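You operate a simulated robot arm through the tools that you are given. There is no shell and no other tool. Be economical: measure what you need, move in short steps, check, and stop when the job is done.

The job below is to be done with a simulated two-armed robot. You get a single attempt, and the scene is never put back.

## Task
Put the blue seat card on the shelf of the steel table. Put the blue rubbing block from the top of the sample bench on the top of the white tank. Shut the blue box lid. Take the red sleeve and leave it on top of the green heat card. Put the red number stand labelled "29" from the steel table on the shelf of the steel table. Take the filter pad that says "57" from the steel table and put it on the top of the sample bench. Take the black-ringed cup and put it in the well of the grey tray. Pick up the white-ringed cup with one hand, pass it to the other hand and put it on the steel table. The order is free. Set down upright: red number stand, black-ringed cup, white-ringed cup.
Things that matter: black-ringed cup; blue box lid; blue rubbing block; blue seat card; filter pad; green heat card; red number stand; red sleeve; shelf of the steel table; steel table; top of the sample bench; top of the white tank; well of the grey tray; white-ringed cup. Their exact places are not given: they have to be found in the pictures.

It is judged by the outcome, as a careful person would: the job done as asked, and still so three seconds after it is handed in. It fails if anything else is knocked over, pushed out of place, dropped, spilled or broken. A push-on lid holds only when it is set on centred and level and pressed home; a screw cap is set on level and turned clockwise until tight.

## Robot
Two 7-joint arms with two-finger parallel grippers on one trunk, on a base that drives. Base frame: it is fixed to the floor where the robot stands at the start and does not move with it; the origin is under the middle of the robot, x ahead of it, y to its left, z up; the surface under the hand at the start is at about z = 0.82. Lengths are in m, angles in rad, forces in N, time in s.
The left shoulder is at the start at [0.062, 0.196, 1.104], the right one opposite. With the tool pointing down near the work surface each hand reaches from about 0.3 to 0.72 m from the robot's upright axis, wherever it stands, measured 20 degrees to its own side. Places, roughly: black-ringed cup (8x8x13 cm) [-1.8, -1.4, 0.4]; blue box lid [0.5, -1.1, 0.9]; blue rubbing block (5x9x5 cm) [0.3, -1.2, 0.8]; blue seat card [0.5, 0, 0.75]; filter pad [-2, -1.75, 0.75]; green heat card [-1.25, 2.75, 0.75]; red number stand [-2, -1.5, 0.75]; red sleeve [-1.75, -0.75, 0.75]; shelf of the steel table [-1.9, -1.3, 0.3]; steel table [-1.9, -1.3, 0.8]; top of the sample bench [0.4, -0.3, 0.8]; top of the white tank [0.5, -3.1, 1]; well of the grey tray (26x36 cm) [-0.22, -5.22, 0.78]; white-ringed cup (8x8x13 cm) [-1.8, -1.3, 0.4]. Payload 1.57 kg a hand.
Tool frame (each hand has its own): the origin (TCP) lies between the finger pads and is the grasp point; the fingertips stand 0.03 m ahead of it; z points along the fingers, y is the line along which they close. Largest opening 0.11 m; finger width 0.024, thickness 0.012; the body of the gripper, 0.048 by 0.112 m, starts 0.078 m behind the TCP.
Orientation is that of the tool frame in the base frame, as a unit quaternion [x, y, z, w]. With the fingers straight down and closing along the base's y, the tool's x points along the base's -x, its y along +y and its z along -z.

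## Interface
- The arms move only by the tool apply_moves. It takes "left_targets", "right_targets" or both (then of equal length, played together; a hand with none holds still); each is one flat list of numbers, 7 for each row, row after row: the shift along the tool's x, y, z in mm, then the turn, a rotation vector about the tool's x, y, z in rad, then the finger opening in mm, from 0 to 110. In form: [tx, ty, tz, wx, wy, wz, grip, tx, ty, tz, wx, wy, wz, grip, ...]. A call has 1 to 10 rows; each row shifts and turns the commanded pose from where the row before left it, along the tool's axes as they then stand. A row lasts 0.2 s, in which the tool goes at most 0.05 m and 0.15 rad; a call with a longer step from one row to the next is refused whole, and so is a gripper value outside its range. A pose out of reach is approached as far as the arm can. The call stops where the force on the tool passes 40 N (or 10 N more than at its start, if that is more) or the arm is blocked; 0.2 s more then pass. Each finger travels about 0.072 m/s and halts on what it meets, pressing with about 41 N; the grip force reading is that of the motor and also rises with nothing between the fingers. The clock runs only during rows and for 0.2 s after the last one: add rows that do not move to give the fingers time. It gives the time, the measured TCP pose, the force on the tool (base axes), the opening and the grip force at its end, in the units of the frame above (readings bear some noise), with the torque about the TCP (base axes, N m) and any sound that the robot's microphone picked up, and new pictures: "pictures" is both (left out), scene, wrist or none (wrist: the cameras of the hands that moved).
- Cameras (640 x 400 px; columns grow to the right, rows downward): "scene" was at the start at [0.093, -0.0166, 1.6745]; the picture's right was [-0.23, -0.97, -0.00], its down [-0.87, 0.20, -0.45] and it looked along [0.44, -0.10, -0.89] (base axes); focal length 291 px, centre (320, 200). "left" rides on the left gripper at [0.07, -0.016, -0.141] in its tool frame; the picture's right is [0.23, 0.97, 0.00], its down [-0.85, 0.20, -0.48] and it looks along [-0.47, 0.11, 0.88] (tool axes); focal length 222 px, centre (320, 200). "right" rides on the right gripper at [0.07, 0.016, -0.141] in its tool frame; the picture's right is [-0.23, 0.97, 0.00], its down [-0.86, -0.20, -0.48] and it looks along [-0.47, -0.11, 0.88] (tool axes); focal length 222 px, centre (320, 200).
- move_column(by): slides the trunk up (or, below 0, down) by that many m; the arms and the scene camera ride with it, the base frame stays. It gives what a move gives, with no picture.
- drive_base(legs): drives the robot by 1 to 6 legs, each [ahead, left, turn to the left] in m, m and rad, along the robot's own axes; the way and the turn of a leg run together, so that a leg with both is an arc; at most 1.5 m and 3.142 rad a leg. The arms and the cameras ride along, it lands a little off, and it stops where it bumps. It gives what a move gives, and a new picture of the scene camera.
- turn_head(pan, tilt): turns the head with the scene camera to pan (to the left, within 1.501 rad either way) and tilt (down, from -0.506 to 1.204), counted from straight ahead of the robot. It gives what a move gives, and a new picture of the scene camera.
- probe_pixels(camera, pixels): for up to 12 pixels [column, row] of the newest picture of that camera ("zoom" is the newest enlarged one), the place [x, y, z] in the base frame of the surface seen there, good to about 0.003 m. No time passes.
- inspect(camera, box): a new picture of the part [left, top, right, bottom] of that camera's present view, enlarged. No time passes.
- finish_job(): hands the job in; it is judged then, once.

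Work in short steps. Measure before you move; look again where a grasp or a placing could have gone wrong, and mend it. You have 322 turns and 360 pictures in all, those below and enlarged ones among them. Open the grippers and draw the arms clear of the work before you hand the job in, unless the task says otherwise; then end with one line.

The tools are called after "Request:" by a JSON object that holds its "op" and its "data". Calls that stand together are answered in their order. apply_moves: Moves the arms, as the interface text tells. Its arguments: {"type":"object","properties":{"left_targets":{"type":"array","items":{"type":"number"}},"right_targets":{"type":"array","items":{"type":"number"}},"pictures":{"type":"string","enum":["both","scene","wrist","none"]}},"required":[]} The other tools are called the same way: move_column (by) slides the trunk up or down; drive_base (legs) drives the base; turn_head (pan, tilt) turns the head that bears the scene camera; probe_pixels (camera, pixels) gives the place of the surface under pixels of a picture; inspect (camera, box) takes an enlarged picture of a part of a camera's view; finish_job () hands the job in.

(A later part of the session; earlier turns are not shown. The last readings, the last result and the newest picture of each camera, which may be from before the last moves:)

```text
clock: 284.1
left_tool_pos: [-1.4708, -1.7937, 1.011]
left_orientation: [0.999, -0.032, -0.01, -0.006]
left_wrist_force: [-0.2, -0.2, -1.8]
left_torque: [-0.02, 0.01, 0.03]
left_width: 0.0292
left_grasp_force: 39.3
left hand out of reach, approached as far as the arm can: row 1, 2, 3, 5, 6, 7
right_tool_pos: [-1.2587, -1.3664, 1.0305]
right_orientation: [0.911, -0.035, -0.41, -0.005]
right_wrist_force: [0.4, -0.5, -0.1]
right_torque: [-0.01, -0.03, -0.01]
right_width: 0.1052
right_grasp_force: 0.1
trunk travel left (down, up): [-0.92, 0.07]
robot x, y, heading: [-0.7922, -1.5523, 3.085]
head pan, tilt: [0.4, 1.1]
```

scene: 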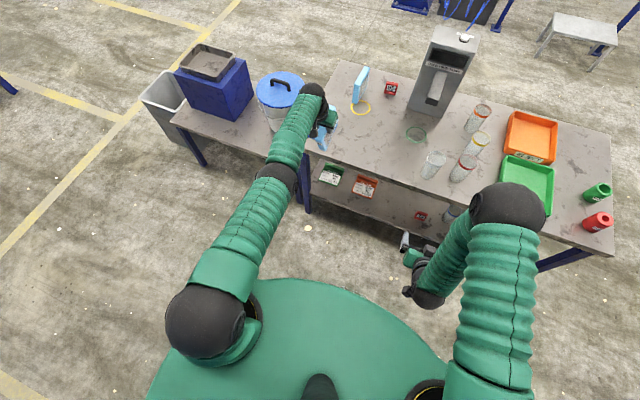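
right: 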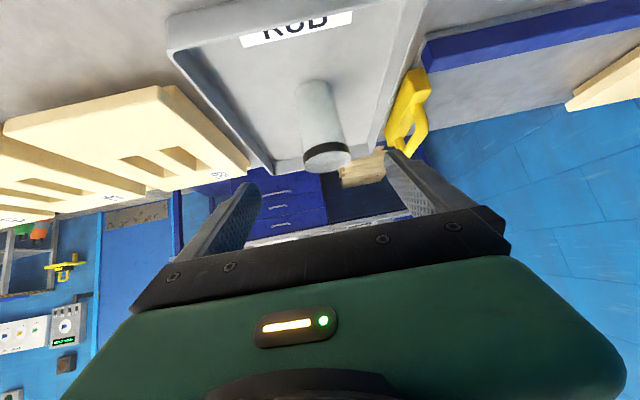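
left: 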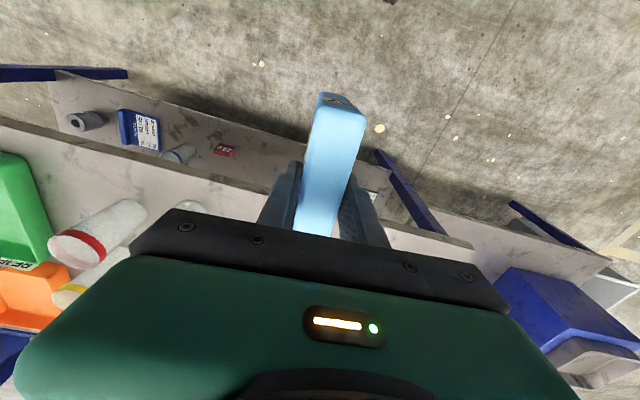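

The left arm is straight and its solver won't fold, but I can place the pad using base and trunk only. Back up, turn to the bench, and look.

Request:
{"op": "move_column", "data": {"by": 0.05}}

Request:
{"op": "drive_base", "data": {"legs": [[-0.1, 0, 0], [0, 0, -3.083], [0, 1.3, 0]]}}

Request:
{"op": "turn_head", "data": {"pan": 0.1, "tilt": 0.75}}

```text
clock: 285.0
left_tool_pos: [-1.4701, -1.794, 1.0613]
left_orientation: [0.999, -0.032, -0.01, -0.006]
left_wrist_force: [-0.4, -0.7, -1.4]
left_torque: [0.04, -0.02, 0.01]
left_width: 0.0297
left_grasp_force: 39.1
right_tool_pos: [-1.2592, -1.3671, 1.08]
right_orientation: [0.911, -0.034, -0.41, -0.004]
right_wrist_force: [0.3, -0.2, -0.3]
right_torque: [-0.02, 0.01, -0.01]
right_width: 0.1052
right_grasp_force: 0.0
trunk travel left (down, up): [-0.97, 0.02]
robot x, y, heading: [-0.7945, -1.5575, 3.084]
head pan, tilt: [0.4, 1.1]
```

```text
clock: 299.6
left_tool_pos: [0.1311, -0.0766, 1.0611]
left_orientation: [0.059, 0.998, -0.004, 0.011]
left_wrist_force: [-0.4, -0.3, -0.5]
left_torque: [0.01, -0.02, 0.02]
left_width: 0.0292
left_grasp_force: 39.1
right_tool_pos: [-0.1035, -0.4922, 1.0815]
right_orientation: [0.06, 0.91, -0.016, 0.41]
right_wrist_force: [-0.3, -0.1, 0.6]
right_torque: [0.01, 0.0, 0.01]
right_width: 0.1054
right_grasp_force: 0.0
trunk travel left (down, up): [-0.97, 0.02]
robot x, y, heading: [-0.5577, -0.2794, -0.11]
head pan, tilt: [0.4, 1.1]
```

scene: 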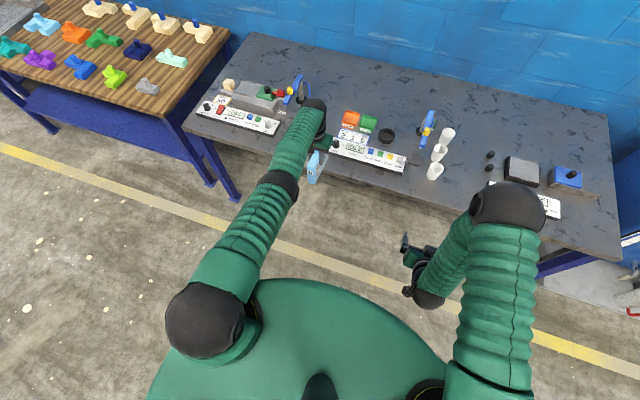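

```text
clock: 300.5
left_tool_pos: [0.1297, -0.0744, 1.0611]
left_orientation: [0.059, 0.998, -0.006, 0.009]
left_wrist_force: [-0.3, 0.0, -0.4]
left_torque: [0.0, 0.04, 0.02]
left_width: 0.0296
left_grasp_force: 38.4
right_tool_pos: [-0.1049, -0.4899, 1.0815]
right_orientation: [0.059, 0.909, -0.016, 0.412]
right_wrist_force: [0.1, 0.0, 0.7]
right_torque: [0.0, 0.01, 0.01]
right_width: 0.1052
right_grasp_force: 0.0
trunk travel left (down, up): [-0.97, 0.02]
robot x, y, heading: [-0.554, -0.2802, -0.114]
head pan, tilt: [0.099, 0.75]
```

scene: 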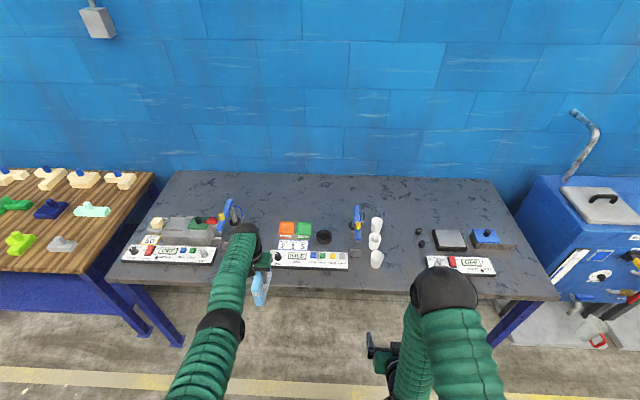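

Turn to heading 0 and check position before driving in.

Request:
{"op": "drive_base", "data": {"legs": [[0, 0, 0.114], [0.22, 0, 0]]}}

Request:
{"op": "turn_head", "data": {"pan": 0.2, "tilt": 0.9}}

```text
clock: 302.7
left_tool_pos: [0.317, 0.0025, 1.0649]
left_orientation: [0.002, 1.0, -0.005, 0.013]
left_wrist_force: [-0.1, -0.4, -0.7]
left_torque: [0.05, 0.02, -0.01]
left_width: 0.0294
left_grasp_force: 38.9
right_tool_pos: [0.129, -0.438, 1.084]
right_orientation: [0.008, 0.91, 0.008, 0.413]
right_wrist_force: [-0.4, -1.1, 0.9]
right_torque: [-0.01, -0.02, 0.03]
right_width: 0.1049
right_grasp_force: 0.1
trunk travel left (down, up): [-0.97, 0.02]
robot x, y, heading: [-0.3396, -0.2745, 0.0]
head pan, tilt: [0.099, 0.75]
```

scene: 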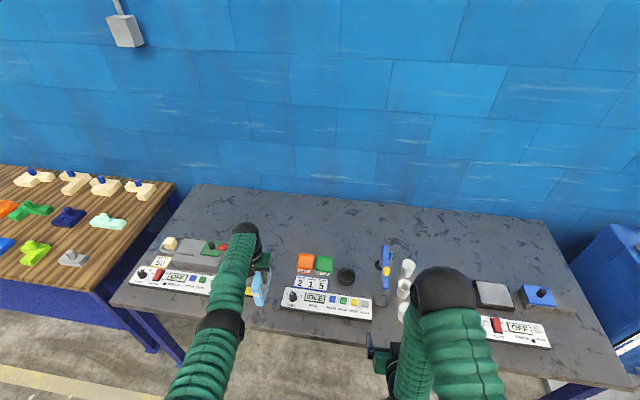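

```text
clock: 303.4
left_tool_pos: [0.3128, 0.0007, 1.057]
left_orientation: [0.003, 1.0, -0.006, 0.002]
left_wrist_force: [0.9, 0.2, -0.9]
left_torque: [0.03, 0.0, 0.01]
left_width: 0.0295
left_grasp_force: 38.8
right_tool_pos: [0.1311, -0.4379, 1.083]
right_orientation: [0.008, 0.911, 0.008, 0.413]
right_wrist_force: [-0.2, 0.2, -0.1]
right_torque: [0.0, -0.04, -0.02]
right_width: 0.105
right_grasp_force: 0.1
trunk travel left (down, up): [-0.97, 0.02]
robot x, y, heading: [-0.3383, -0.2783, 0.005]
head pan, tilt: [0.201, 0.901]
```

scene: 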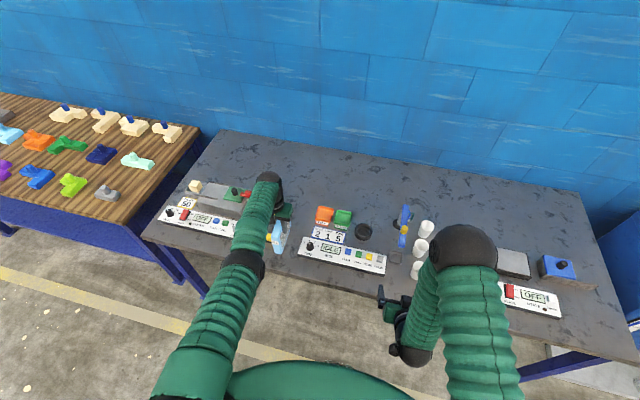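

Aligned (TCP y≈0). Drive 0.21 m ahead, then check the left camera.

Request:
{"op": "drive_base", "data": {"legs": [[0.21, 0, 0]]}}

Request:
{"op": "inspect", "data": {"camera": "left", "box": [0, 0, 640, 400]}}

```text
clock: 305.1
left_tool_pos: [0.5206, 0.01, 1.0595]
left_orientation: [-0.001, 1.0, -0.006, 0.006]
left_wrist_force: [0.8, -0.3, -1.1]
left_torque: [0.02, -0.02, 0.0]
left_width: 0.0295
left_grasp_force: 39.0
right_tool_pos: [0.3422, -0.4313, 1.0845]
right_orientation: [0.004, 0.91, 0.009, 0.414]
right_wrist_force: [-0.2, 0.5, 0.1]
right_torque: [0.0, -0.05, 0.02]
right_width: 0.105
right_grasp_force: 0.0
trunk travel left (down, up): [-0.97, 0.02]
robot x, y, heading: [-0.1268, -0.2738, 0.009]
head pan, tilt: [0.201, 0.901]
```

scene: 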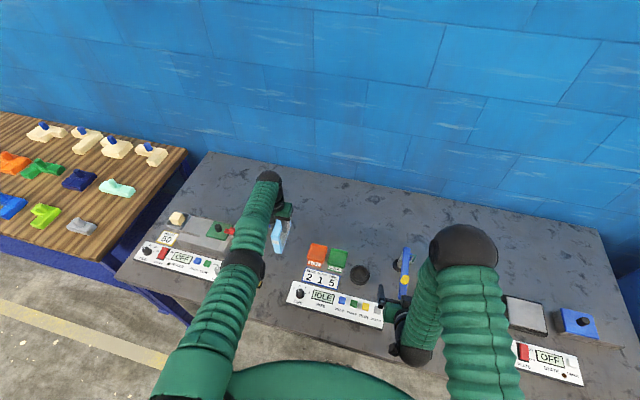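

```text
1.00 times, centred on (320, 200) of left (not enlarged: the box is as wide or as high as the picture)
```

zoom: 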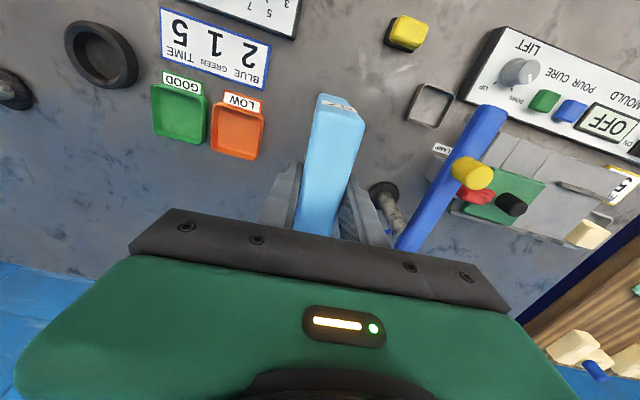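

Measure the lever's clearance.

Request:
{"op": "probe_pixels", "data": {"camera": "zoom", "pixels": [[420, 220], [400, 240], [470, 150], [388, 195], [400, 212], [425, 235], [262, 140], [467, 170], [330, 100]]}}

```text
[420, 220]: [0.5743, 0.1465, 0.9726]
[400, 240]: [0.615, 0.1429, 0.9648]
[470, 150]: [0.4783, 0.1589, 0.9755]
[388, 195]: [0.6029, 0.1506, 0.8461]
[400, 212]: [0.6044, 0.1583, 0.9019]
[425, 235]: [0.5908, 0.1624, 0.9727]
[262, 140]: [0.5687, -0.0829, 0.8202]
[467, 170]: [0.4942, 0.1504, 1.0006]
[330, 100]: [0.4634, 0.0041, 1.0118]
```

Clearance is fine. First raise the right hand 150 mm (it rides down with the trunk), then lower the trunk 0.12 m.

Request:
{"op": "apply_moves", "data": {"right_targets": [-29, 0, -26, 0, 0, 0, 105, -29, 0, -26, 0, 0, 0, 105, -29, 0, -26, 0, 0, 0, 105, -29, 0, -26, 0, 0, 0, 105], "pictures": "none"}}

Request:
{"op": "move_column", "data": {"by": -0.12}}

Request:
{"op": "inspect", "data": {"camera": "left", "box": [0, 0, 640, 400]}}

```text
clock: 306.1
left_tool_pos: [0.5201, 0.0088, 1.0522]
left_orientation: [-0.001, 1.0, -0.008, -0.005]
left_wrist_force: [-0.1, -0.7, -0.7]
left_torque: [0.01, 0.01, 0.01]
left_width: 0.0294
left_grasp_force: 39.1
right_tool_pos: [0.3511, -0.436, 1.2379]
right_orientation: [0.003, 0.911, 0.01, 0.412]
right_wrist_force: [-0.6, 0.0, -0.5]
right_torque: [0.03, -0.01, 0.02]
right_width: 0.1051
right_grasp_force: 0.1
right hand out of reach, approached as far as the arm can: row 4
trunk travel left (down, up): [-0.97, 0.02]
robot x, y, heading: [-0.1229, -0.2743, 0.01]
head pan, tilt: [0.201, 0.901]
```

```text
clock: 307.6
left_tool_pos: [0.5175, 0.0087, 0.9312]
left_orientation: [-0.002, 1.0, -0.008, -0.004]
left_wrist_force: [-0.5, -0.6, -1.5]
left_torque: [0.02, 0.0, 0.02]
left_width: 0.0295
left_grasp_force: 39.1
right_tool_pos: [0.3504, -0.436, 1.1177]
right_orientation: [0.004, 0.911, 0.009, 0.413]
right_wrist_force: [-0.3, -0.3, 1.2]
right_torque: [0.02, 0.0, -0.01]
right_width: 0.1049
right_grasp_force: 0.1
trunk travel left (down, up): [-0.85, 0.14]
robot x, y, heading: [-0.1234, -0.2744, 0.01]
head pan, tilt: [0.201, 0.901]
```

```text
1.00 times, centred on (320, 200) of left (not enlarged: the box is as wide or as high as the picture)
```

zoom: 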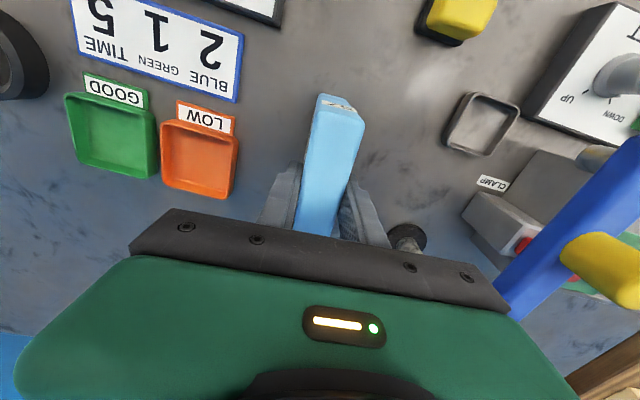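

Nearly down; lower 4 mm more.

Request:
{"op": "move_column", "data": {"by": -0.004}}

```text
clock: 308.1
left_tool_pos: [0.5185, 0.0084, 0.9303]
left_orientation: [-0.003, 1.0, -0.008, -0.003]
left_wrist_force: [-3.5, 0.2, 9.2]
left_torque: [0.15, -0.45, 0.05]
left_width: 0.0294
left_grasp_force: 39.2
right_tool_pos: [0.3501, -0.437, 1.1138]
right_orientation: [0.004, 0.911, 0.009, 0.412]
right_wrist_force: [-0.6, 0.4, -0.5]
right_torque: [0.02, -0.02, 0.01]
right_width: 0.1051
right_grasp_force: 0.0
trunk travel left (down, up): [-0.846, 0.144]
robot x, y, heading: [-0.1252, -0.2733, 0.011]
head pan, tilt: [0.201, 0.901]
```

Contact. Press 2 mm more to seat, then open 60 and raise.

Request:
{"op": "move_column", "data": {"by": -0.002}}

Request:
{"op": "apply_moves", "data": {"left_targets": [0, 0, 0, 0, 0, 0, 45, 0, 0, 0, 0, 0, 0, 60, 0, 0, 0, 0, 0, 0, 60], "pictures": "wrist"}}

```text
clock: 308.6
left_tool_pos: [0.5203, 0.0072, 0.9299]
left_orientation: [-0.002, 1.0, -0.005, -0.001]
left_wrist_force: [-4.4, 0.3, 12.6]
left_torque: [0.16, -0.51, 0.07]
left_width: 0.0295
left_grasp_force: 39.1
right_tool_pos: [0.3497, -0.4385, 1.1118]
right_orientation: [0.003, 0.911, 0.01, 0.412]
right_wrist_force: [0.7, -0.1, -0.8]
right_torque: [-0.01, 0.0, 0.0]
right_width: 0.105
right_grasp_force: 0.1
trunk travel left (down, up): [-0.844, 0.146]
robot x, y, heading: [-0.1267, -0.2769, 0.015]
head pan, tilt: [0.201, 0.901]
```

```text
clock: 309.4
left_tool_pos: [0.5191, 0.0089, 0.926]
left_orientation: [-0.002, 1.0, -0.008, -0.005]
left_wrist_force: [-0.3, -0.1, -0.1]
left_torque: [0.04, 0.03, 0.04]
left_width: 0.0601
left_grasp_force: 0.1
right_tool_pos: [0.3499, -0.4362, 1.1121]
right_orientation: [0.003, 0.911, 0.009, 0.413]
right_wrist_force: [0.7, 0.1, 0.2]
right_torque: [-0.01, 0.02, 0.03]
right_width: 0.1053
right_grasp_force: 0.1
trunk travel left (down, up): [-0.844, 0.146]
robot x, y, heading: [-0.1273, -0.2759, 0.004]
head pan, tilt: [0.201, 0.901]
```

left: 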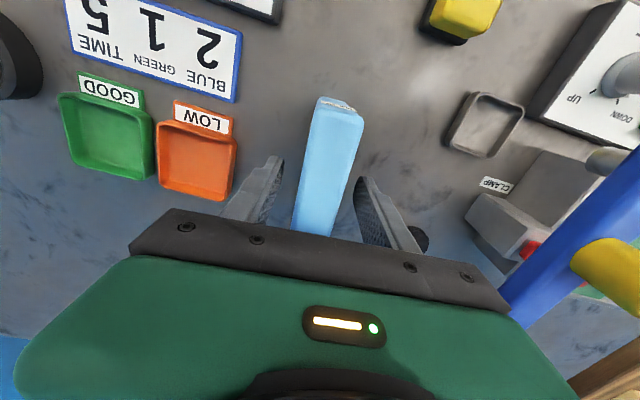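

Pad stands free between the fingers. Raise the trunk 0.14 m and check.

Request:
{"op": "move_column", "data": {"by": 0.14}}

Request:
{"op": "inspect", "data": {"camera": "left", "box": [0, 0, 640, 400]}}

```text
clock: 311.1
left_tool_pos: [0.5189, 0.0085, 1.0658]
left_orientation: [-0.002, 1.0, -0.008, -0.006]
left_wrist_force: [0.2, -0.1, -0.9]
left_torque: [0.03, -0.05, 0.03]
left_width: 0.0601
left_grasp_force: 0.1
right_tool_pos: [0.3498, -0.4363, 1.2515]
right_orientation: [0.004, 0.911, 0.009, 0.412]
right_wrist_force: [0.4, -0.3, 1.4]
right_torque: [-0.02, -0.01, 0.02]
right_width: 0.1049
right_grasp_force: 0.0
trunk travel left (down, up): [-0.984, 0.006]
robot x, y, heading: [-0.1262, -0.2749, 0.011]
head pan, tilt: [0.201, 0.901]
```

```text
1.00 times, centred on (320, 200) of left (not enlarged: the box is as wide or as high as the picture)
```

zoom: 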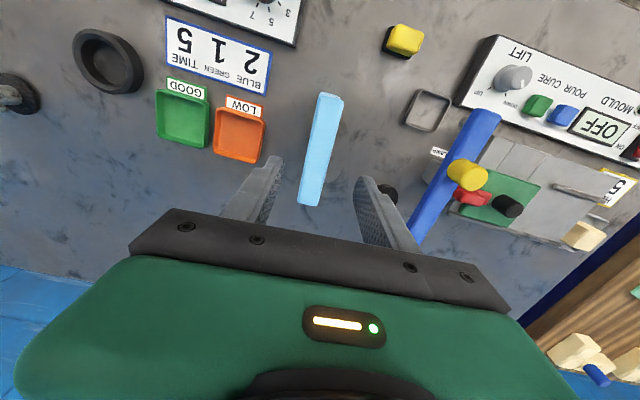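

Pad placed. Back off 0.5 m, then try to unlock the left arm with sideways moves in free space.

Request:
{"op": "drive_base", "data": {"legs": [[-0.55, 0, 0]]}}

Request:
{"op": "apply_moves", "data": {"left_targets": [0, 0, 0, 0, 0, 0.14, 60, 0, 0, 0, 0, 0, 0.14, 60, 0, 0, 0, 0, 0, 0.14, 60, 0, 0, 0, 0, 0, 0.14, 60, 20, 0, 0, 0, 0, 0, 60, 20, 0, 0, 0, 0, 0, 60, 20, 0, 0, 0, 0, 0, 60], "pictures": "none"}}

```text
clock: 314.3
left_tool_pos: [-0.0353, 0.0068, 1.0634]
left_orientation: [-0.007, 1.0, -0.008, -0.009]
left_wrist_force: [-0.6, 0.9, -0.3]
left_torque: [0.04, -0.01, -0.02]
left_width: 0.06
left_grasp_force: 0.1
right_tool_pos: [-0.199, -0.4398, 1.2497]
right_orientation: [-0.002, 0.912, 0.011, 0.41]
right_wrist_force: [0.3, 0.2, -0.6]
right_torque: [0.03, 0.01, -0.02]
right_width: 0.1051
right_grasp_force: 0.1
trunk travel left (down, up): [-0.984, 0.006]
robot x, y, heading: [-0.6824, -0.2838, 0.018]
head pan, tilt: [0.201, 0.901]
```

scene: 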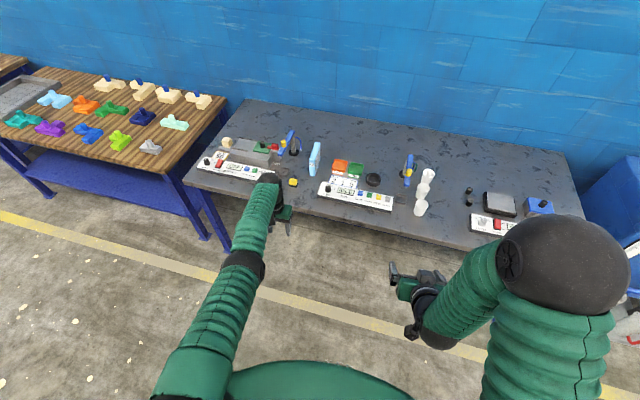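

```text
clock: 315.9
left_tool_pos: [-0.0491, 0.0469, 1.0517]
left_orientation: [0.269, 0.963, -0.011, -0.006]
left_wrist_force: [0.3, 0.5, -0.1]
left_torque: [-0.05, 0.01, 0.01]
left_width: 0.06
left_grasp_force: 0.0
left hand out of reach, approached as far as the arm can: row 5, 6, 7
right_tool_pos: [-0.2041, -0.4396, 1.2512]
right_orientation: [-0.002, 0.911, 0.011, 0.412]
right_wrist_force: [0.1, 0.5, -0.8]
right_torque: [-0.02, -0.02, -0.02]
right_width: 0.1051
right_grasp_force: 0.1
trunk travel left (down, up): [-0.984, 0.006]
robot x, y, heading: [-0.6795, -0.2807, 0.019]
head pan, tilt: [0.201, 0.901]
```

Restore yaw, then try sweeping right along the arc and retracting.

Request:
{"op": "apply_moves", "data": {"left_targets": [0, 0, 0, 0, 0, -0.14, 60, 0, 0, 0, 0, 0, -0.14, 60, 0, 0, 0, 0, 0, -0.14, 60, 0, 0, 0, 0, 0, -0.14, 60, 0, -40, 0, 0, 0, 0, 60, 0, -40, 0, 0, 0, 0, 60, 5, -40, 0, 0, 0, 0, 60, 25, -25, 0, 0, 0, 0, 60, 25, -25, 0, 0, 0, 0, 60], "pictures": "scene"}}

```text
clock: 317.9
left_tool_pos: [-0.0387, -0.1231, 1.0372]
left_orientation: [-0.007, 1.0, -0.009, -0.008]
left_wrist_force: [-0.2, 0.0, -0.4]
left_torque: [0.01, -0.01, 0.03]
left_width: 0.0599
left_grasp_force: 0.1
left hand out of reach, approached as far as the arm can: row 5, 6, 7, 8, 9
right_tool_pos: [-0.2038, -0.4407, 1.2526]
right_orientation: [-0.002, 0.911, 0.013, 0.412]
right_wrist_force: [0.5, -1.0, 0.2]
right_torque: [0.0, -0.02, 0.01]
right_width: 0.1053
right_grasp_force: 0.0
trunk travel left (down, up): [-0.984, 0.006]
robot x, y, heading: [-0.6802, -0.2847, 0.019]
head pan, tilt: [0.201, 0.901]
```

scene: 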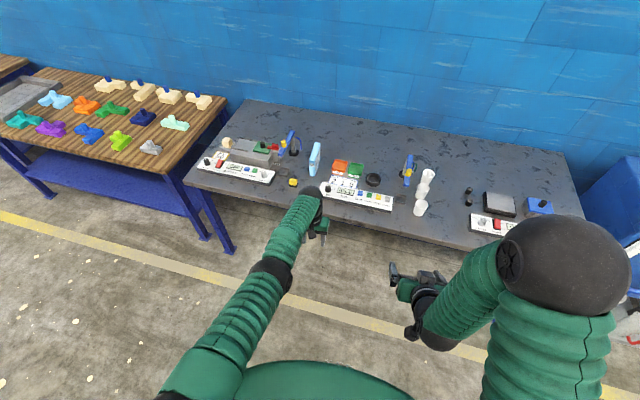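

Try a long downward arc with retraction.

Request:
{"op": "apply_moves", "data": {"left_targets": [12, 0, 40, 0, 0, 0, 60, 16, 0, 40, 0, 0, 0, 60, 20, 0, 40, 0, 0, 0, 60, 25, 0, 40, 0, 0, 0, 60, 28, 0, 35, 0, 0, 0, 60, 28, 0, 30, 0, 0, 0, 60, 30, 0, 10, 0, 0, 0, 60], "pictures": "scene"}}

```text
clock: 319.5
left_tool_pos: [-0.2051, -0.1336, 0.8062]
left_orientation: [-0.008, 1.0, -0.009, -0.001]
left_wrist_force: [-0.2, 0.5, 0.0]
left_torque: [0.01, 0.0, 0.0]
left_width: 0.0597
left_grasp_force: 0.0
left hand out of reach, approached as far as the arm can: row 4
right_tool_pos: [-0.2051, -0.4392, 1.2521]
right_orientation: [-0.001, 0.911, 0.011, 0.413]
right_wrist_force: [0.3, 0.4, 0.8]
right_torque: [0.03, 0.0, -0.01]
right_width: 0.105
right_grasp_force: 0.1
trunk travel left (down, up): [-0.984, 0.006]
robot x, y, heading: [-0.6788, -0.2856, 0.019]
head pan, tilt: [0.201, 0.901]
```

scene: 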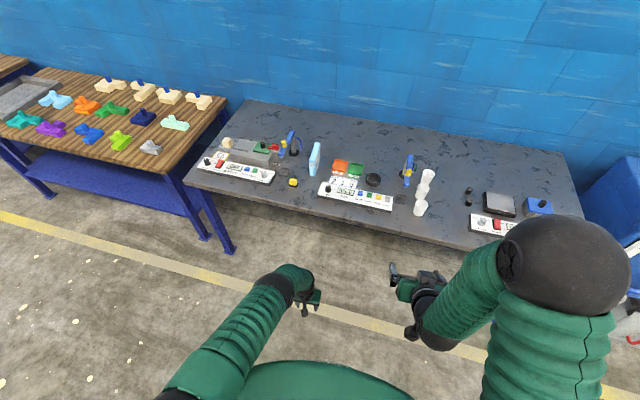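

Unlocked (arm now flexes). Bring it in and up to a tucked pose.

Request:
{"op": "apply_moves", "data": {"left_targets": [25, 10, 0, 0, 0, 0, 60, 25, 10, 0, 0, 0, 0, 60, 25, 10, -20, 0, 0, 0, 60, 15, 15, -40, 0, 0, 0, 60, 0, 15, -40, 0, 0, 0, 60, 0, 15, -40, 0, 0, 0, 60, 0, 15, -40, 0, 0, 0, 60, 0, 15, -40, 0, 0, 0, 60], "pictures": "scene"}}

```text
clock: 321.3
left_tool_pos: [-0.2981, -0.0241, 1.0265]
left_orientation: [-0.007, 1.0, -0.007, -0.007]
left_wrist_force: [-0.5, 0.2, 0.2]
left_torque: [0.01, 0.0, -0.01]
left_width: 0.0597
left_grasp_force: 0.1
right_tool_pos: [-0.2049, -0.4404, 1.2514]
right_orientation: [-0.001, 0.91, 0.011, 0.414]
right_wrist_force: [-0.8, 0.1, 0.0]
right_torque: [-0.02, -0.03, -0.01]
right_width: 0.1052
right_grasp_force: 0.0
trunk travel left (down, up): [-0.984, 0.006]
robot x, y, heading: [-0.6814, -0.2856, 0.02]
head pan, tilt: [0.201, 0.901]
```

scene: 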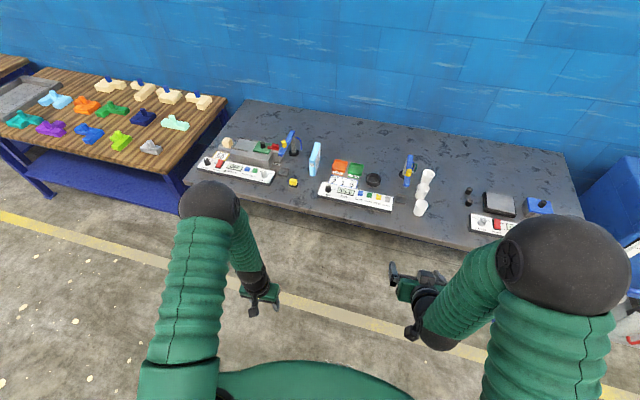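

Left arm is normal again. Lower the trunk 0.2 m, turn and go to the red sleeve at the table's north corner.

Request:
{"op": "move_column", "data": {"by": -0.2}}

Request:
{"op": "drive_base", "data": {"legs": [[0, 0, 3.053], [0, 0.58, 0], [0.2, 0, 0]]}}

Request:
{"op": "turn_head", "data": {"pan": -0.2, "tilt": 0.7}}

```text
clock: 323.4
left_tool_pos: [-0.2971, -0.0244, 0.8257]
left_orientation: [-0.007, 1.0, -0.008, -0.007]
left_wrist_force: [0.6, -0.5, 0.3]
left_torque: [0.0, 0.01, 0.02]
left_width: 0.06
left_grasp_force: 0.2
right_tool_pos: [-0.2045, -0.4395, 1.0521]
right_orientation: [-0.002, 0.911, 0.012, 0.413]
right_wrist_force: [0.7, 0.1, 0.2]
right_torque: [0.0, -0.02, 0.02]
right_width: 0.105
right_grasp_force: 0.1
trunk travel left (down, up): [-0.784, 0.206]
robot x, y, heading: [-0.6784, -0.2857, 0.023]
head pan, tilt: [0.201, 0.901]
```

```text
clock: 335.3
left_tool_pos: [-1.2741, -1.1357, 0.8273]
left_orientation: [1.0, -0.004, 0.005, -0.01]
left_wrist_force: [0.3, -0.5, -0.4]
left_torque: [0.05, -0.02, 0.01]
left_width: 0.0602
left_grasp_force: 0.0
right_tool_pos: [-1.3585, -0.721, 1.0536]
right_orientation: [0.91, -0.007, -0.414, 0.007]
right_wrist_force: [1.0, 0.9, 0.3]
right_torque: [-0.02, 0.03, 0.0]
right_width: 0.1052
right_grasp_force: 0.0
trunk travel left (down, up): [-0.784, 0.206]
robot x, y, heading: [-0.8871, -0.8829, 3.14]
head pan, tilt: [0.201, 0.901]
```

scene: 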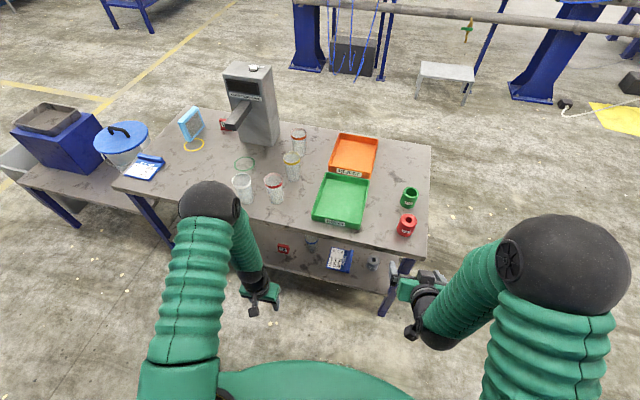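

```text
clock: 336.2
left_tool_pos: [-1.2747, -1.1351, 0.8257]
left_orientation: [1.0, -0.004, 0.007, -0.007]
left_wrist_force: [0.0, -0.6, -0.2]
left_torque: [-0.05, -0.03, 0.01]
left_width: 0.06
left_grasp_force: 0.1
right_tool_pos: [-1.3611, -0.719, 1.0508]
right_orientation: [0.911, -0.008, -0.412, 0.007]
right_wrist_force: [-0.2, -0.7, 0.1]
right_torque: [0.0, 0.03, -0.01]
right_width: 0.1052
right_grasp_force: 0.0
trunk travel left (down, up): [-0.784, 0.206]
robot x, y, heading: [-0.8882, -0.881, 3.138]
head pan, tilt: [-0.201, 0.7]
```

scene: 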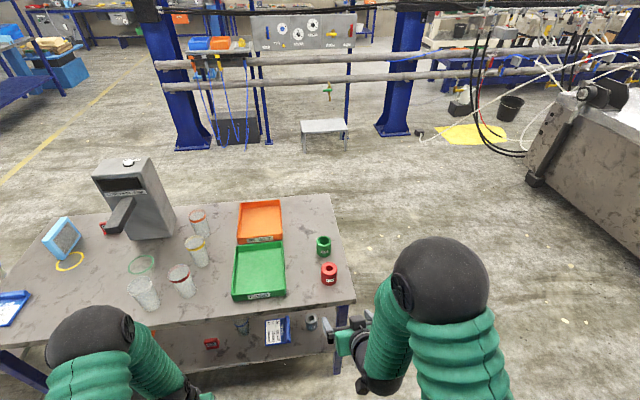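

Measure the red sleeve at (329,272) and the green one nearby.

Request:
{"op": "inspect", "data": {"camera": "scene", "box": [280, 220, 370, 300]}}

Request:
{"op": "probe_pixels", "data": {"camera": "scene", "pixels": [[329, 263], [329, 267], [321, 273], [337, 273], [329, 278], [329, 284], [323, 238], [285, 285], [345, 290], [329, 271]]}}

```text
5.00 times, centred on (325, 260) of scene
```

zoom: 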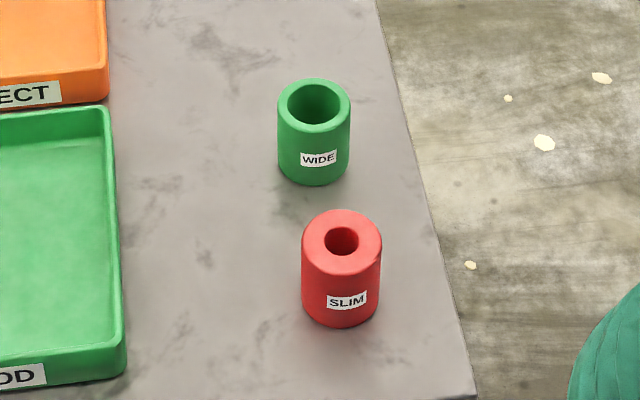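

```text
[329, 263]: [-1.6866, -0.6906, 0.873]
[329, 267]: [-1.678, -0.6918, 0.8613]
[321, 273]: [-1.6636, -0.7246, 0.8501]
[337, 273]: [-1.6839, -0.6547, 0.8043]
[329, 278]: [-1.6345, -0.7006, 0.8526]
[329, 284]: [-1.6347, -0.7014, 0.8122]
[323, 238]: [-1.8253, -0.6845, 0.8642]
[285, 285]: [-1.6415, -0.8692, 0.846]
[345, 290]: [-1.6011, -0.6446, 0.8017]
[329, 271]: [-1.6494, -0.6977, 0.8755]
```

Sleeve centre ≈ (−1.667, −0.695), top 0.875. Drive 0.15 m ahead, lower the right hand outside the edge and align.

Request:
{"op": "drive_base", "data": {"legs": [[0.13, 0, 0]]}}

Request:
{"op": "apply_moves", "data": {"right_targets": [29, -4, 26, 0, 0, 0, 100, 29, -4, 26, 0, 0, 0, 100, 29, -4, 26, 0, 0, 0, 100, 29, -4, 26, 0, 0, 0, 100], "pictures": "both"}}

```text
clock: 337.5
left_tool_pos: [-1.4069, -1.135, 0.828]
left_orientation: [1.0, -0.003, 0.006, -0.008]
left_wrist_force: [0.2, -0.2, 0.1]
left_torque: [-0.01, 0.01, 0.0]
left_width: 0.0601
left_grasp_force: 0.2
right_tool_pos: [-1.4925, -0.7183, 1.0534]
right_orientation: [0.91, -0.008, -0.415, 0.006]
right_wrist_force: [-0.1, 0.0, 0.2]
right_torque: [0.04, 0.0, -0.03]
right_width: 0.1052
right_grasp_force: 0.0
trunk travel left (down, up): [-0.784, 0.206]
robot x, y, heading: [-1.0211, -0.8808, 3.134]
head pan, tilt: [-0.201, 0.7]
```

scene: 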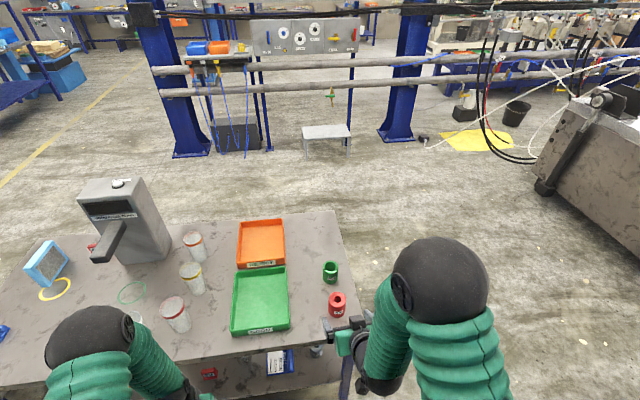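

```text
clock: 338.5
left_tool_pos: [-1.4091, -1.1357, 0.8251]
left_orientation: [1.0, -0.003, 0.007, -0.007]
left_wrist_force: [-0.2, 0.9, 0.4]
left_torque: [-0.03, 0.03, 0.0]
left_width: 0.0601
left_grasp_force: 0.1
right_tool_pos: [-1.496, -0.7036, 0.895]
right_orientation: [0.911, -0.008, -0.413, 0.008]
right_wrist_force: [-0.9, -0.1, 0.6]
right_torque: [0.01, 0.02, -0.02]
right_width: 0.1
right_grasp_force: 0.0
trunk travel left (down, up): [-0.784, 0.206]
robot x, y, heading: [-1.0178, -0.8849, 3.145]
head pan, tilt: [-0.201, 0.7]
```

scene: 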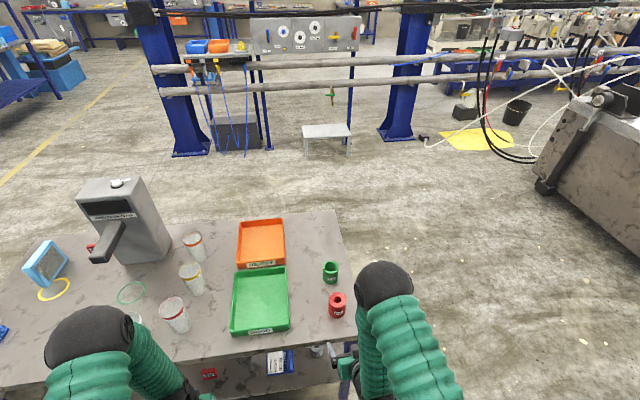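
right: 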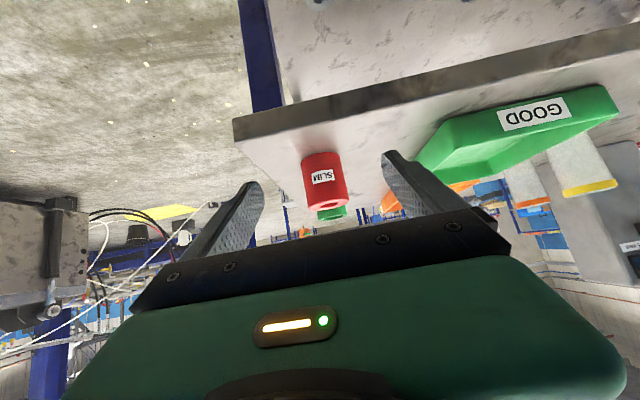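

Centred on the sleeve. Advance 171 mm, lower 50 mm, close.

Request:
{"op": "apply_moves", "data": {"right_targets": [-28.2, -1.8, 32.2, 0, 0, 0, 100, -28.2, -1.8, 32.2, 0, 0, 0, 100, -28.2, -1.8, 32.2, 0, 0, 0, 100, -28.2, -1.8, 32.2, 0, 0, 0, 100, 18.8, 0, 16.5, 0, 0, 0, 100, 18.8, 0, 16.5, 0, 0, 0, 100], "pictures": "wrist"}}

```text
clock: 339.9
left_tool_pos: [-1.409, -1.1341, 0.8267]
left_orientation: [1.0, -0.003, 0.007, -0.008]
left_wrist_force: [-0.2, 0.0, -0.1]
left_torque: [0.0, 0.0, 0.01]
left_width: 0.0602
left_grasp_force: 0.1
right_tool_pos: [-1.6674, -0.6962, 0.8453]
right_orientation: [0.91, -0.009, -0.414, 0.006]
right_wrist_force: [-0.3, 0.3, 0.5]
right_torque: [0.02, 0.01, -0.02]
right_width: 0.1001
right_grasp_force: 0.2
trunk travel left (down, up): [-0.784, 0.206]
robot x, y, heading: [-1.0206, -0.8821, 3.137]
head pan, tilt: [-0.201, 0.7]
```

right: 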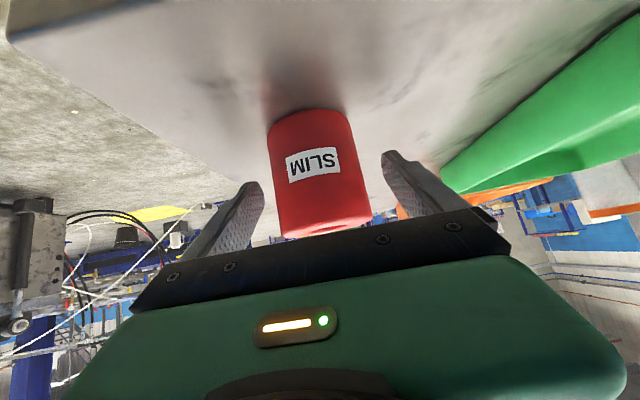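

Request:
{"op": "apply_moves", "data": {"right_targets": [0, 0, 0, 0, 0, 0, 70, 0, 0, 0, 0, 0, 0, 45, 0, 0, 0, 0, 0, 0, 45, 0, 0, 0, 0, 0, 0, 45, -15, 0, -13, 0, 0, 0, 45, -30, 0, -26, 0, 0, 0, 45, -30, 0, -26, 0, 0, 0, 45], "pictures": "wrist"}}

```text
clock: 341.5
left_tool_pos: [-1.407, -1.1353, 0.8266]
left_orientation: [1.0, -0.003, 0.006, -0.008]
left_wrist_force: [0.7, 1.1, 0.7]
left_torque: [0.03, 0.05, -0.01]
left_width: 0.06
left_grasp_force: 0.1
right_tool_pos: [-1.6629, -0.6966, 0.9459]
right_orientation: [0.91, -0.009, -0.415, 0.006]
right_wrist_force: [0.1, 0.3, -1.7]
right_torque: [-0.01, 0.0, 0.02]
right_width: 0.0614
right_grasp_force: 41.1
trunk travel left (down, up): [-0.784, 0.206]
robot x, y, heading: [-1.0224, -0.8842, 3.141]
head pan, tilt: [-0.201, 0.7]
```

right: 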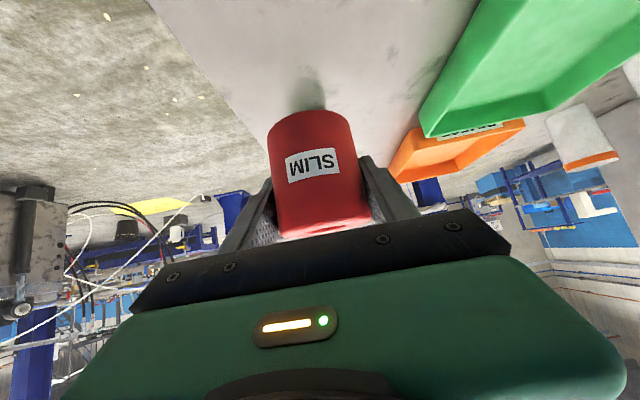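

Sleeve held (61 mm); its bottom is 45 mm below TCP. Retract a bit, back off, and turn north to find the green heat card.

Request:
{"op": "apply_moves", "data": {"right_targets": [0, 0, -40, 0, 0, 0, 45, 0, 0, -40, 0, 0, 0, 45, 0, 0, -40, 0, 0, 0, 45], "left_targets": [0, 0, -40, 0, 0, 0, 60, 0, 0, -40, 0, 0, 0, 60, 0, 0, -40, 0, 0, 0, 60], "pictures": "none"}}

Request:
{"op": "drive_base", "data": {"legs": [[-0.45, 0, 0], [0, 0, -1.571]]}}

Request:
{"op": "turn_head", "data": {"pan": 0.2, "tilt": 0.4}}

```text
clock: 342.3
left_tool_pos: [-1.4061, -1.1348, 0.9514]
left_orientation: [1.0, -0.004, 0.007, -0.008]
left_wrist_force: [1.0, 0.0, 0.4]
left_torque: [0.0, 0.03, 0.0]
left_width: 0.0599
left_grasp_force: 0.1
right_tool_pos: [-1.5718, -0.6947, 1.028]
right_orientation: [0.91, -0.009, -0.414, 0.008]
right_wrist_force: [0.6, 0.0, -2.1]
right_torque: [-0.02, 0.02, -0.01]
right_width: 0.0609
right_grasp_force: 41.1
trunk travel left (down, up): [-0.784, 0.206]
robot x, y, heading: [-1.0236, -0.8828, 3.139]
head pan, tilt: [-0.201, 0.7]
```

```text
clock: 348.8
left_tool_pos: [-0.8315, -0.5039, 0.95]
left_orientation: [0.712, -0.702, 0.011, -0.001]
left_wrist_force: [0.5, -0.4, 0.1]
left_torque: [-0.01, -0.03, -0.01]
left_width: 0.0598
left_grasp_force: 0.1
right_tool_pos: [-0.394, -0.3289, 1.0258]
right_orientation: [0.644, -0.643, -0.3, -0.284]
right_wrist_force: [0.9, -0.4, -1.8]
right_torque: [-0.03, -0.01, -0.04]
right_width: 0.0608
right_grasp_force: 40.7
trunk travel left (down, up): [-0.784, 0.206]
robot x, y, heading: [-0.5681, -0.8819, 1.588]
head pan, tilt: [-0.201, 0.7]
```

scene: 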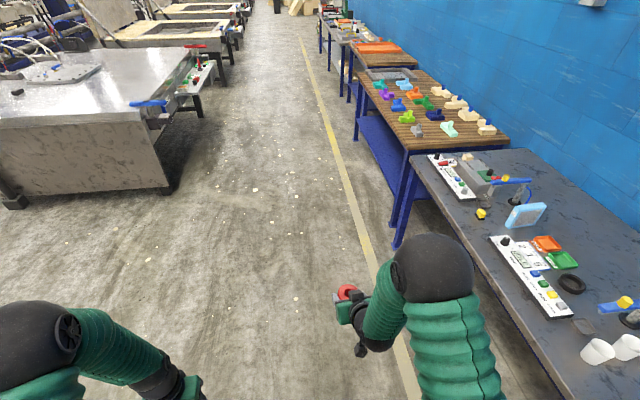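

```text
clock: 349.6
left_tool_pos: [-0.8307, -0.5053, 0.951]
left_orientation: [0.711, -0.703, 0.01, -0.002]
left_wrist_force: [0.1, 0.2, -0.6]
left_torque: [0.05, 0.01, 0.03]
left_width: 0.0606
left_grasp_force: 0.1
right_tool_pos: [-0.3932, -0.3313, 1.0274]
right_orientation: [0.645, -0.643, -0.301, -0.284]
right_wrist_force: [-0.5, 0.6, -1.2]
right_torque: [-0.01, -0.04, 0.02]
right_width: 0.0608
right_grasp_force: 41.1
trunk travel left (down, up): [-0.784, 0.206]
robot x, y, heading: [-0.5703, -0.8835, 1.59]
head pan, tilt: [0.201, 0.4]
```

scene: 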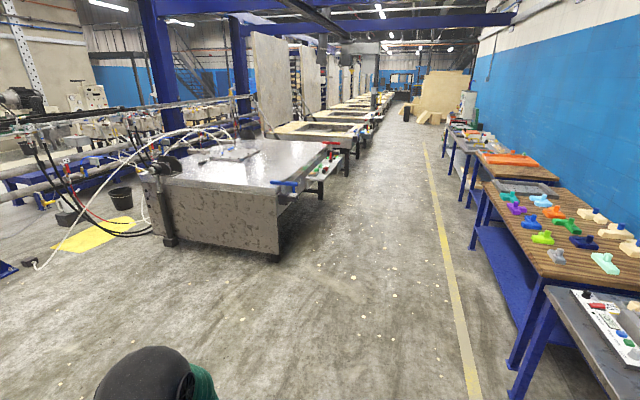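

Zoom on the left row where (−1.25, 2.75) should be.

Request:
{"op": "inspect", "data": {"camera": "scene", "box": [260, 120, 380, 210]}}

Request:
{"op": "probe_pixels", "data": {"camera": "scene", "pixels": [[325, 160], [330, 170], [335, 178], [345, 160], [285, 183], [275, 220], [312, 180], [350, 145]]}}

```text
4.44 times, centred on (320, 165) of scene
```

zoom: 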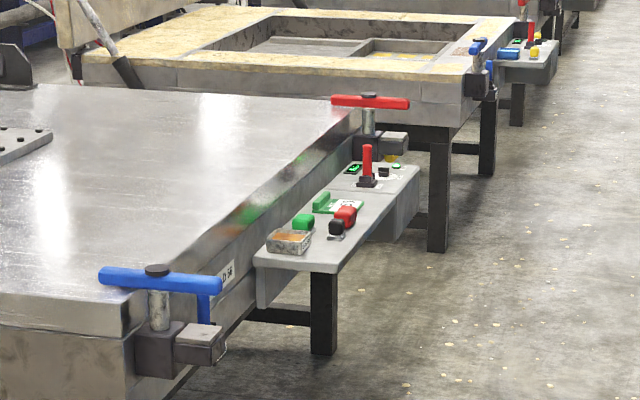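

```text
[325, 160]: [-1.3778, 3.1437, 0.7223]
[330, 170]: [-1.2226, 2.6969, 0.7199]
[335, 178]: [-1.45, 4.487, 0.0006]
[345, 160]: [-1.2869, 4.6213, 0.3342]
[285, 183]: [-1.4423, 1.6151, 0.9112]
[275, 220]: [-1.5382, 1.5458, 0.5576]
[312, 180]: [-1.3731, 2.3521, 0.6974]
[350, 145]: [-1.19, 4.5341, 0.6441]
```

The heat card sits on the console at z≈0.72. Drive north 3.5 m, then face it.

Request:
{"op": "drive_base", "data": {"legs": [[1.2, 0, -0.019], [1.2, 0, 0], [1.1, 0, 0], [0, 0, 1.57]]}}

Request:
{"op": "turn_head", "data": {"pan": 0.0, "tilt": 0.8}}

```text
clock: 370.6
left_tool_pos: [-0.9966, 2.3493, 0.9509]
left_orientation: [0.999, 0.03, 0.006, -0.008]
left_wrist_force: [0.4, 0.6, 0.8]
left_torque: [-0.02, 0.01, -0.01]
left_width: 0.0601
left_grasp_force: 0.0
right_tool_pos: [-1.1919, 2.779, 1.0281]
right_orientation: [0.91, 0.022, -0.414, 0.022]
right_wrist_force: [-0.5, 0.6, -1.9]
right_torque: [0.0, -0.01, 0.0]
right_width: 0.061
right_grasp_force: 40.9
trunk travel left (down, up): [-0.784, 0.206]
robot x, y, heading: [-0.6286, 2.6284, -3.08]
head pan, tilt: [0.201, 0.4]
```

scene: 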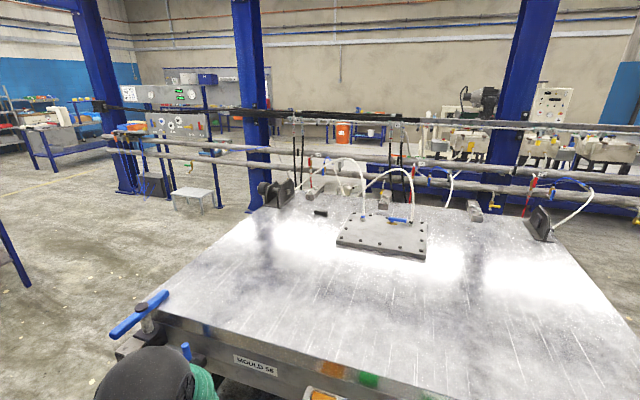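

```text
clock: 371.5
left_tool_pos: [-0.9948, 2.3492, 0.9514]
left_orientation: [1.0, 0.03, 0.005, -0.008]
left_wrist_force: [-0.2, -0.3, -0.8]
left_torque: [-0.01, 0.02, 0.01]
left_width: 0.0601
left_grasp_force: 0.1
right_tool_pos: [-1.1906, 2.7792, 1.0278]
right_orientation: [0.91, 0.022, -0.414, 0.021]
right_wrist_force: [-0.5, 0.5, -1.7]
right_torque: [0.05, -0.01, -0.02]
right_width: 0.0611
right_grasp_force: 40.9
trunk travel left (down, up): [-0.784, 0.206]
robot x, y, heading: [-0.6328, 2.6261, -3.077]
head pan, tilt: [0.0, 0.799]
```

scene: 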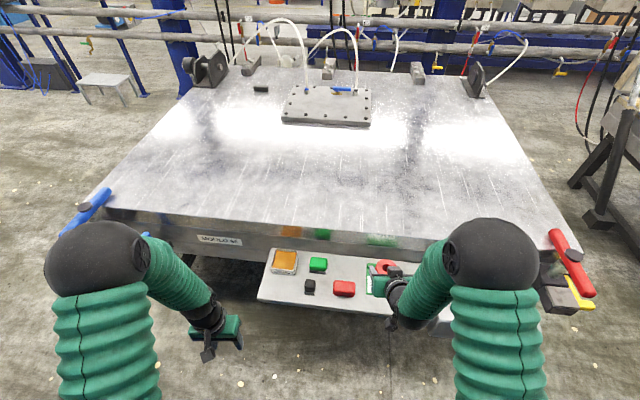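

The hand hides the card; back off 0.2 m and look.

Request:
{"op": "drive_base", "data": {"legs": [[-0.22, 0, -0.062]]}}

Request:
{"op": "turn_head", "data": {"pan": -0.1, "tilt": 0.75}}

Request:
{"op": "inspect", "data": {"camera": "scene", "box": [240, 190, 460, 320]}}

```text
clock: 373.2
left_tool_pos: [-0.7954, 2.3802, 0.9491]
left_orientation: [1.0, -0.004, 0.007, -0.008]
left_wrist_force: [0.3, 0.2, -0.6]
left_torque: [0.0, 0.01, -0.01]
left_width: 0.0598
left_grasp_force: 0.1
right_tool_pos: [-0.9621, 2.8226, 1.0272]
right_orientation: [0.911, -0.009, -0.413, 0.007]
right_wrist_force: [-0.3, -0.1, -2.1]
right_torque: [-0.01, 0.02, 0.0]
right_width: 0.0609
right_grasp_force: 41.0
trunk travel left (down, up): [-0.784, 0.206]
robot x, y, heading: [-0.4099, 2.634, 3.135]
head pan, tilt: [0.0, 0.799]
```

scene: 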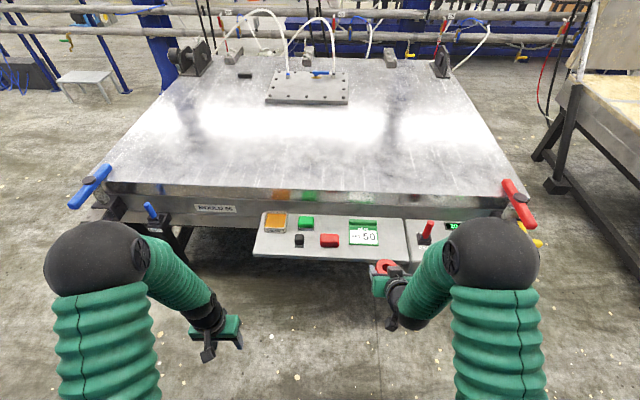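

```text
clock: 373.9
left_tool_pos: [-0.7922, 2.3808, 0.9515]
left_orientation: [1.0, -0.004, 0.004, -0.008]
left_wrist_force: [0.0, -1.5, 0.7]
left_torque: [0.04, -0.01, -0.01]
left_width: 0.0599
left_grasp_force: 0.0
right_tool_pos: [-0.9592, 2.8231, 1.0293]
right_orientation: [0.909, -0.009, -0.416, 0.006]
right_wrist_force: [-0.2, 0.0, -1.9]
right_torque: [-0.01, 0.0, -0.01]
right_width: 0.0611
right_grasp_force: 40.5
trunk travel left (down, up): [-0.784, 0.206]
robot x, y, heading: [-0.4082, 2.6312, 3.141]
head pan, tilt: [-0.099, 0.75]
```

scene: 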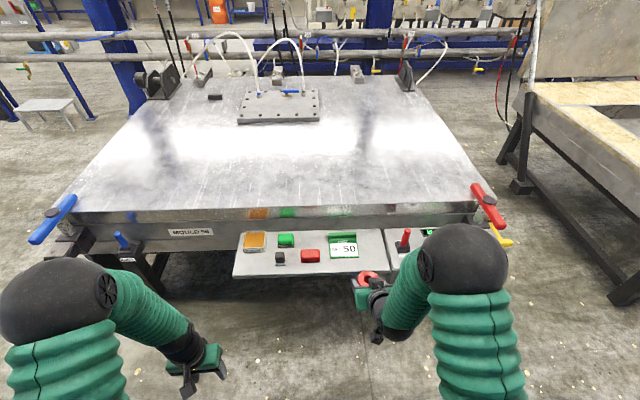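

```text
2.91 times, centred on (350, 255) of scene
```

zoom: 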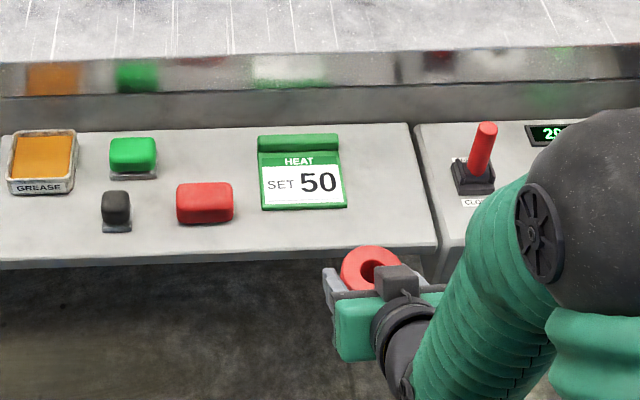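

Heat card "SET 50" with a ridge at the back. Measure it and its surroundings.

Request:
{"op": "probe_pixels", "data": {"camera": "zoom", "pixels": [[260, 155], [341, 150], [263, 207], [346, 205], [300, 145], [300, 165], [302, 185], [205, 200], [485, 140], [300, 230], [300, 90], [205, 185]]}}

```text
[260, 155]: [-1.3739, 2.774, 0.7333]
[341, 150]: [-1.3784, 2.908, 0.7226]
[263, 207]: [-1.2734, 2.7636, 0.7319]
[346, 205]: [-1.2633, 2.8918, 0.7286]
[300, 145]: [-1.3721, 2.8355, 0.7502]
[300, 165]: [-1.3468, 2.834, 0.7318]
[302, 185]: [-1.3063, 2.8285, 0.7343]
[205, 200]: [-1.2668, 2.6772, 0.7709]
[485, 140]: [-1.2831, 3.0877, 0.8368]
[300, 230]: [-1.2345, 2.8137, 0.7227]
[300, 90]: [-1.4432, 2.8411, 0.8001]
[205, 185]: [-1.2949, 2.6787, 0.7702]
```

Target sleeve centre (−1.312, 2.83), plate top 0.733. Drive 0.27 m in.

Request:
{"op": "drive_base", "data": {"legs": [[0.27, 0, 0]]}}

```text
clock: 375.8
left_tool_pos: [-1.0547, 2.3821, 0.9528]
left_orientation: [1.0, -0.003, 0.004, -0.007]
left_wrist_force: [0.0, 0.2, 0.3]
left_torque: [0.01, 0.03, 0.03]
left_width: 0.06
left_grasp_force: 0.1
right_tool_pos: [-1.2195, 2.8225, 1.0309]
right_orientation: [0.909, -0.008, -0.417, 0.007]
right_wrist_force: [-0.3, -0.2, -1.8]
right_torque: [-0.01, -0.02, -0.01]
right_width: 0.0612
right_grasp_force: 41.2
trunk travel left (down, up): [-0.784, 0.206]
robot x, y, heading: [-0.6737, 2.6313, 3.138]
head pan, tilt: [-0.099, 0.75]
```

scene: 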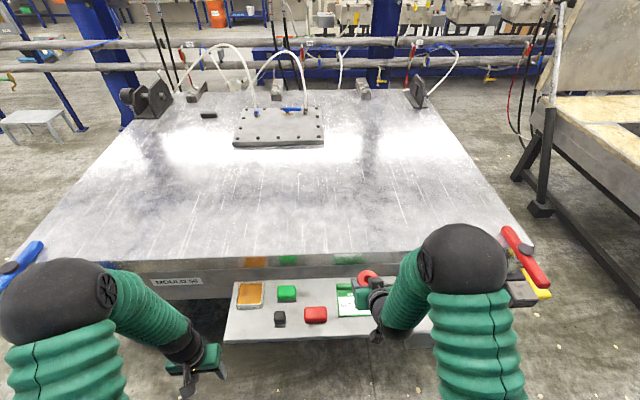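

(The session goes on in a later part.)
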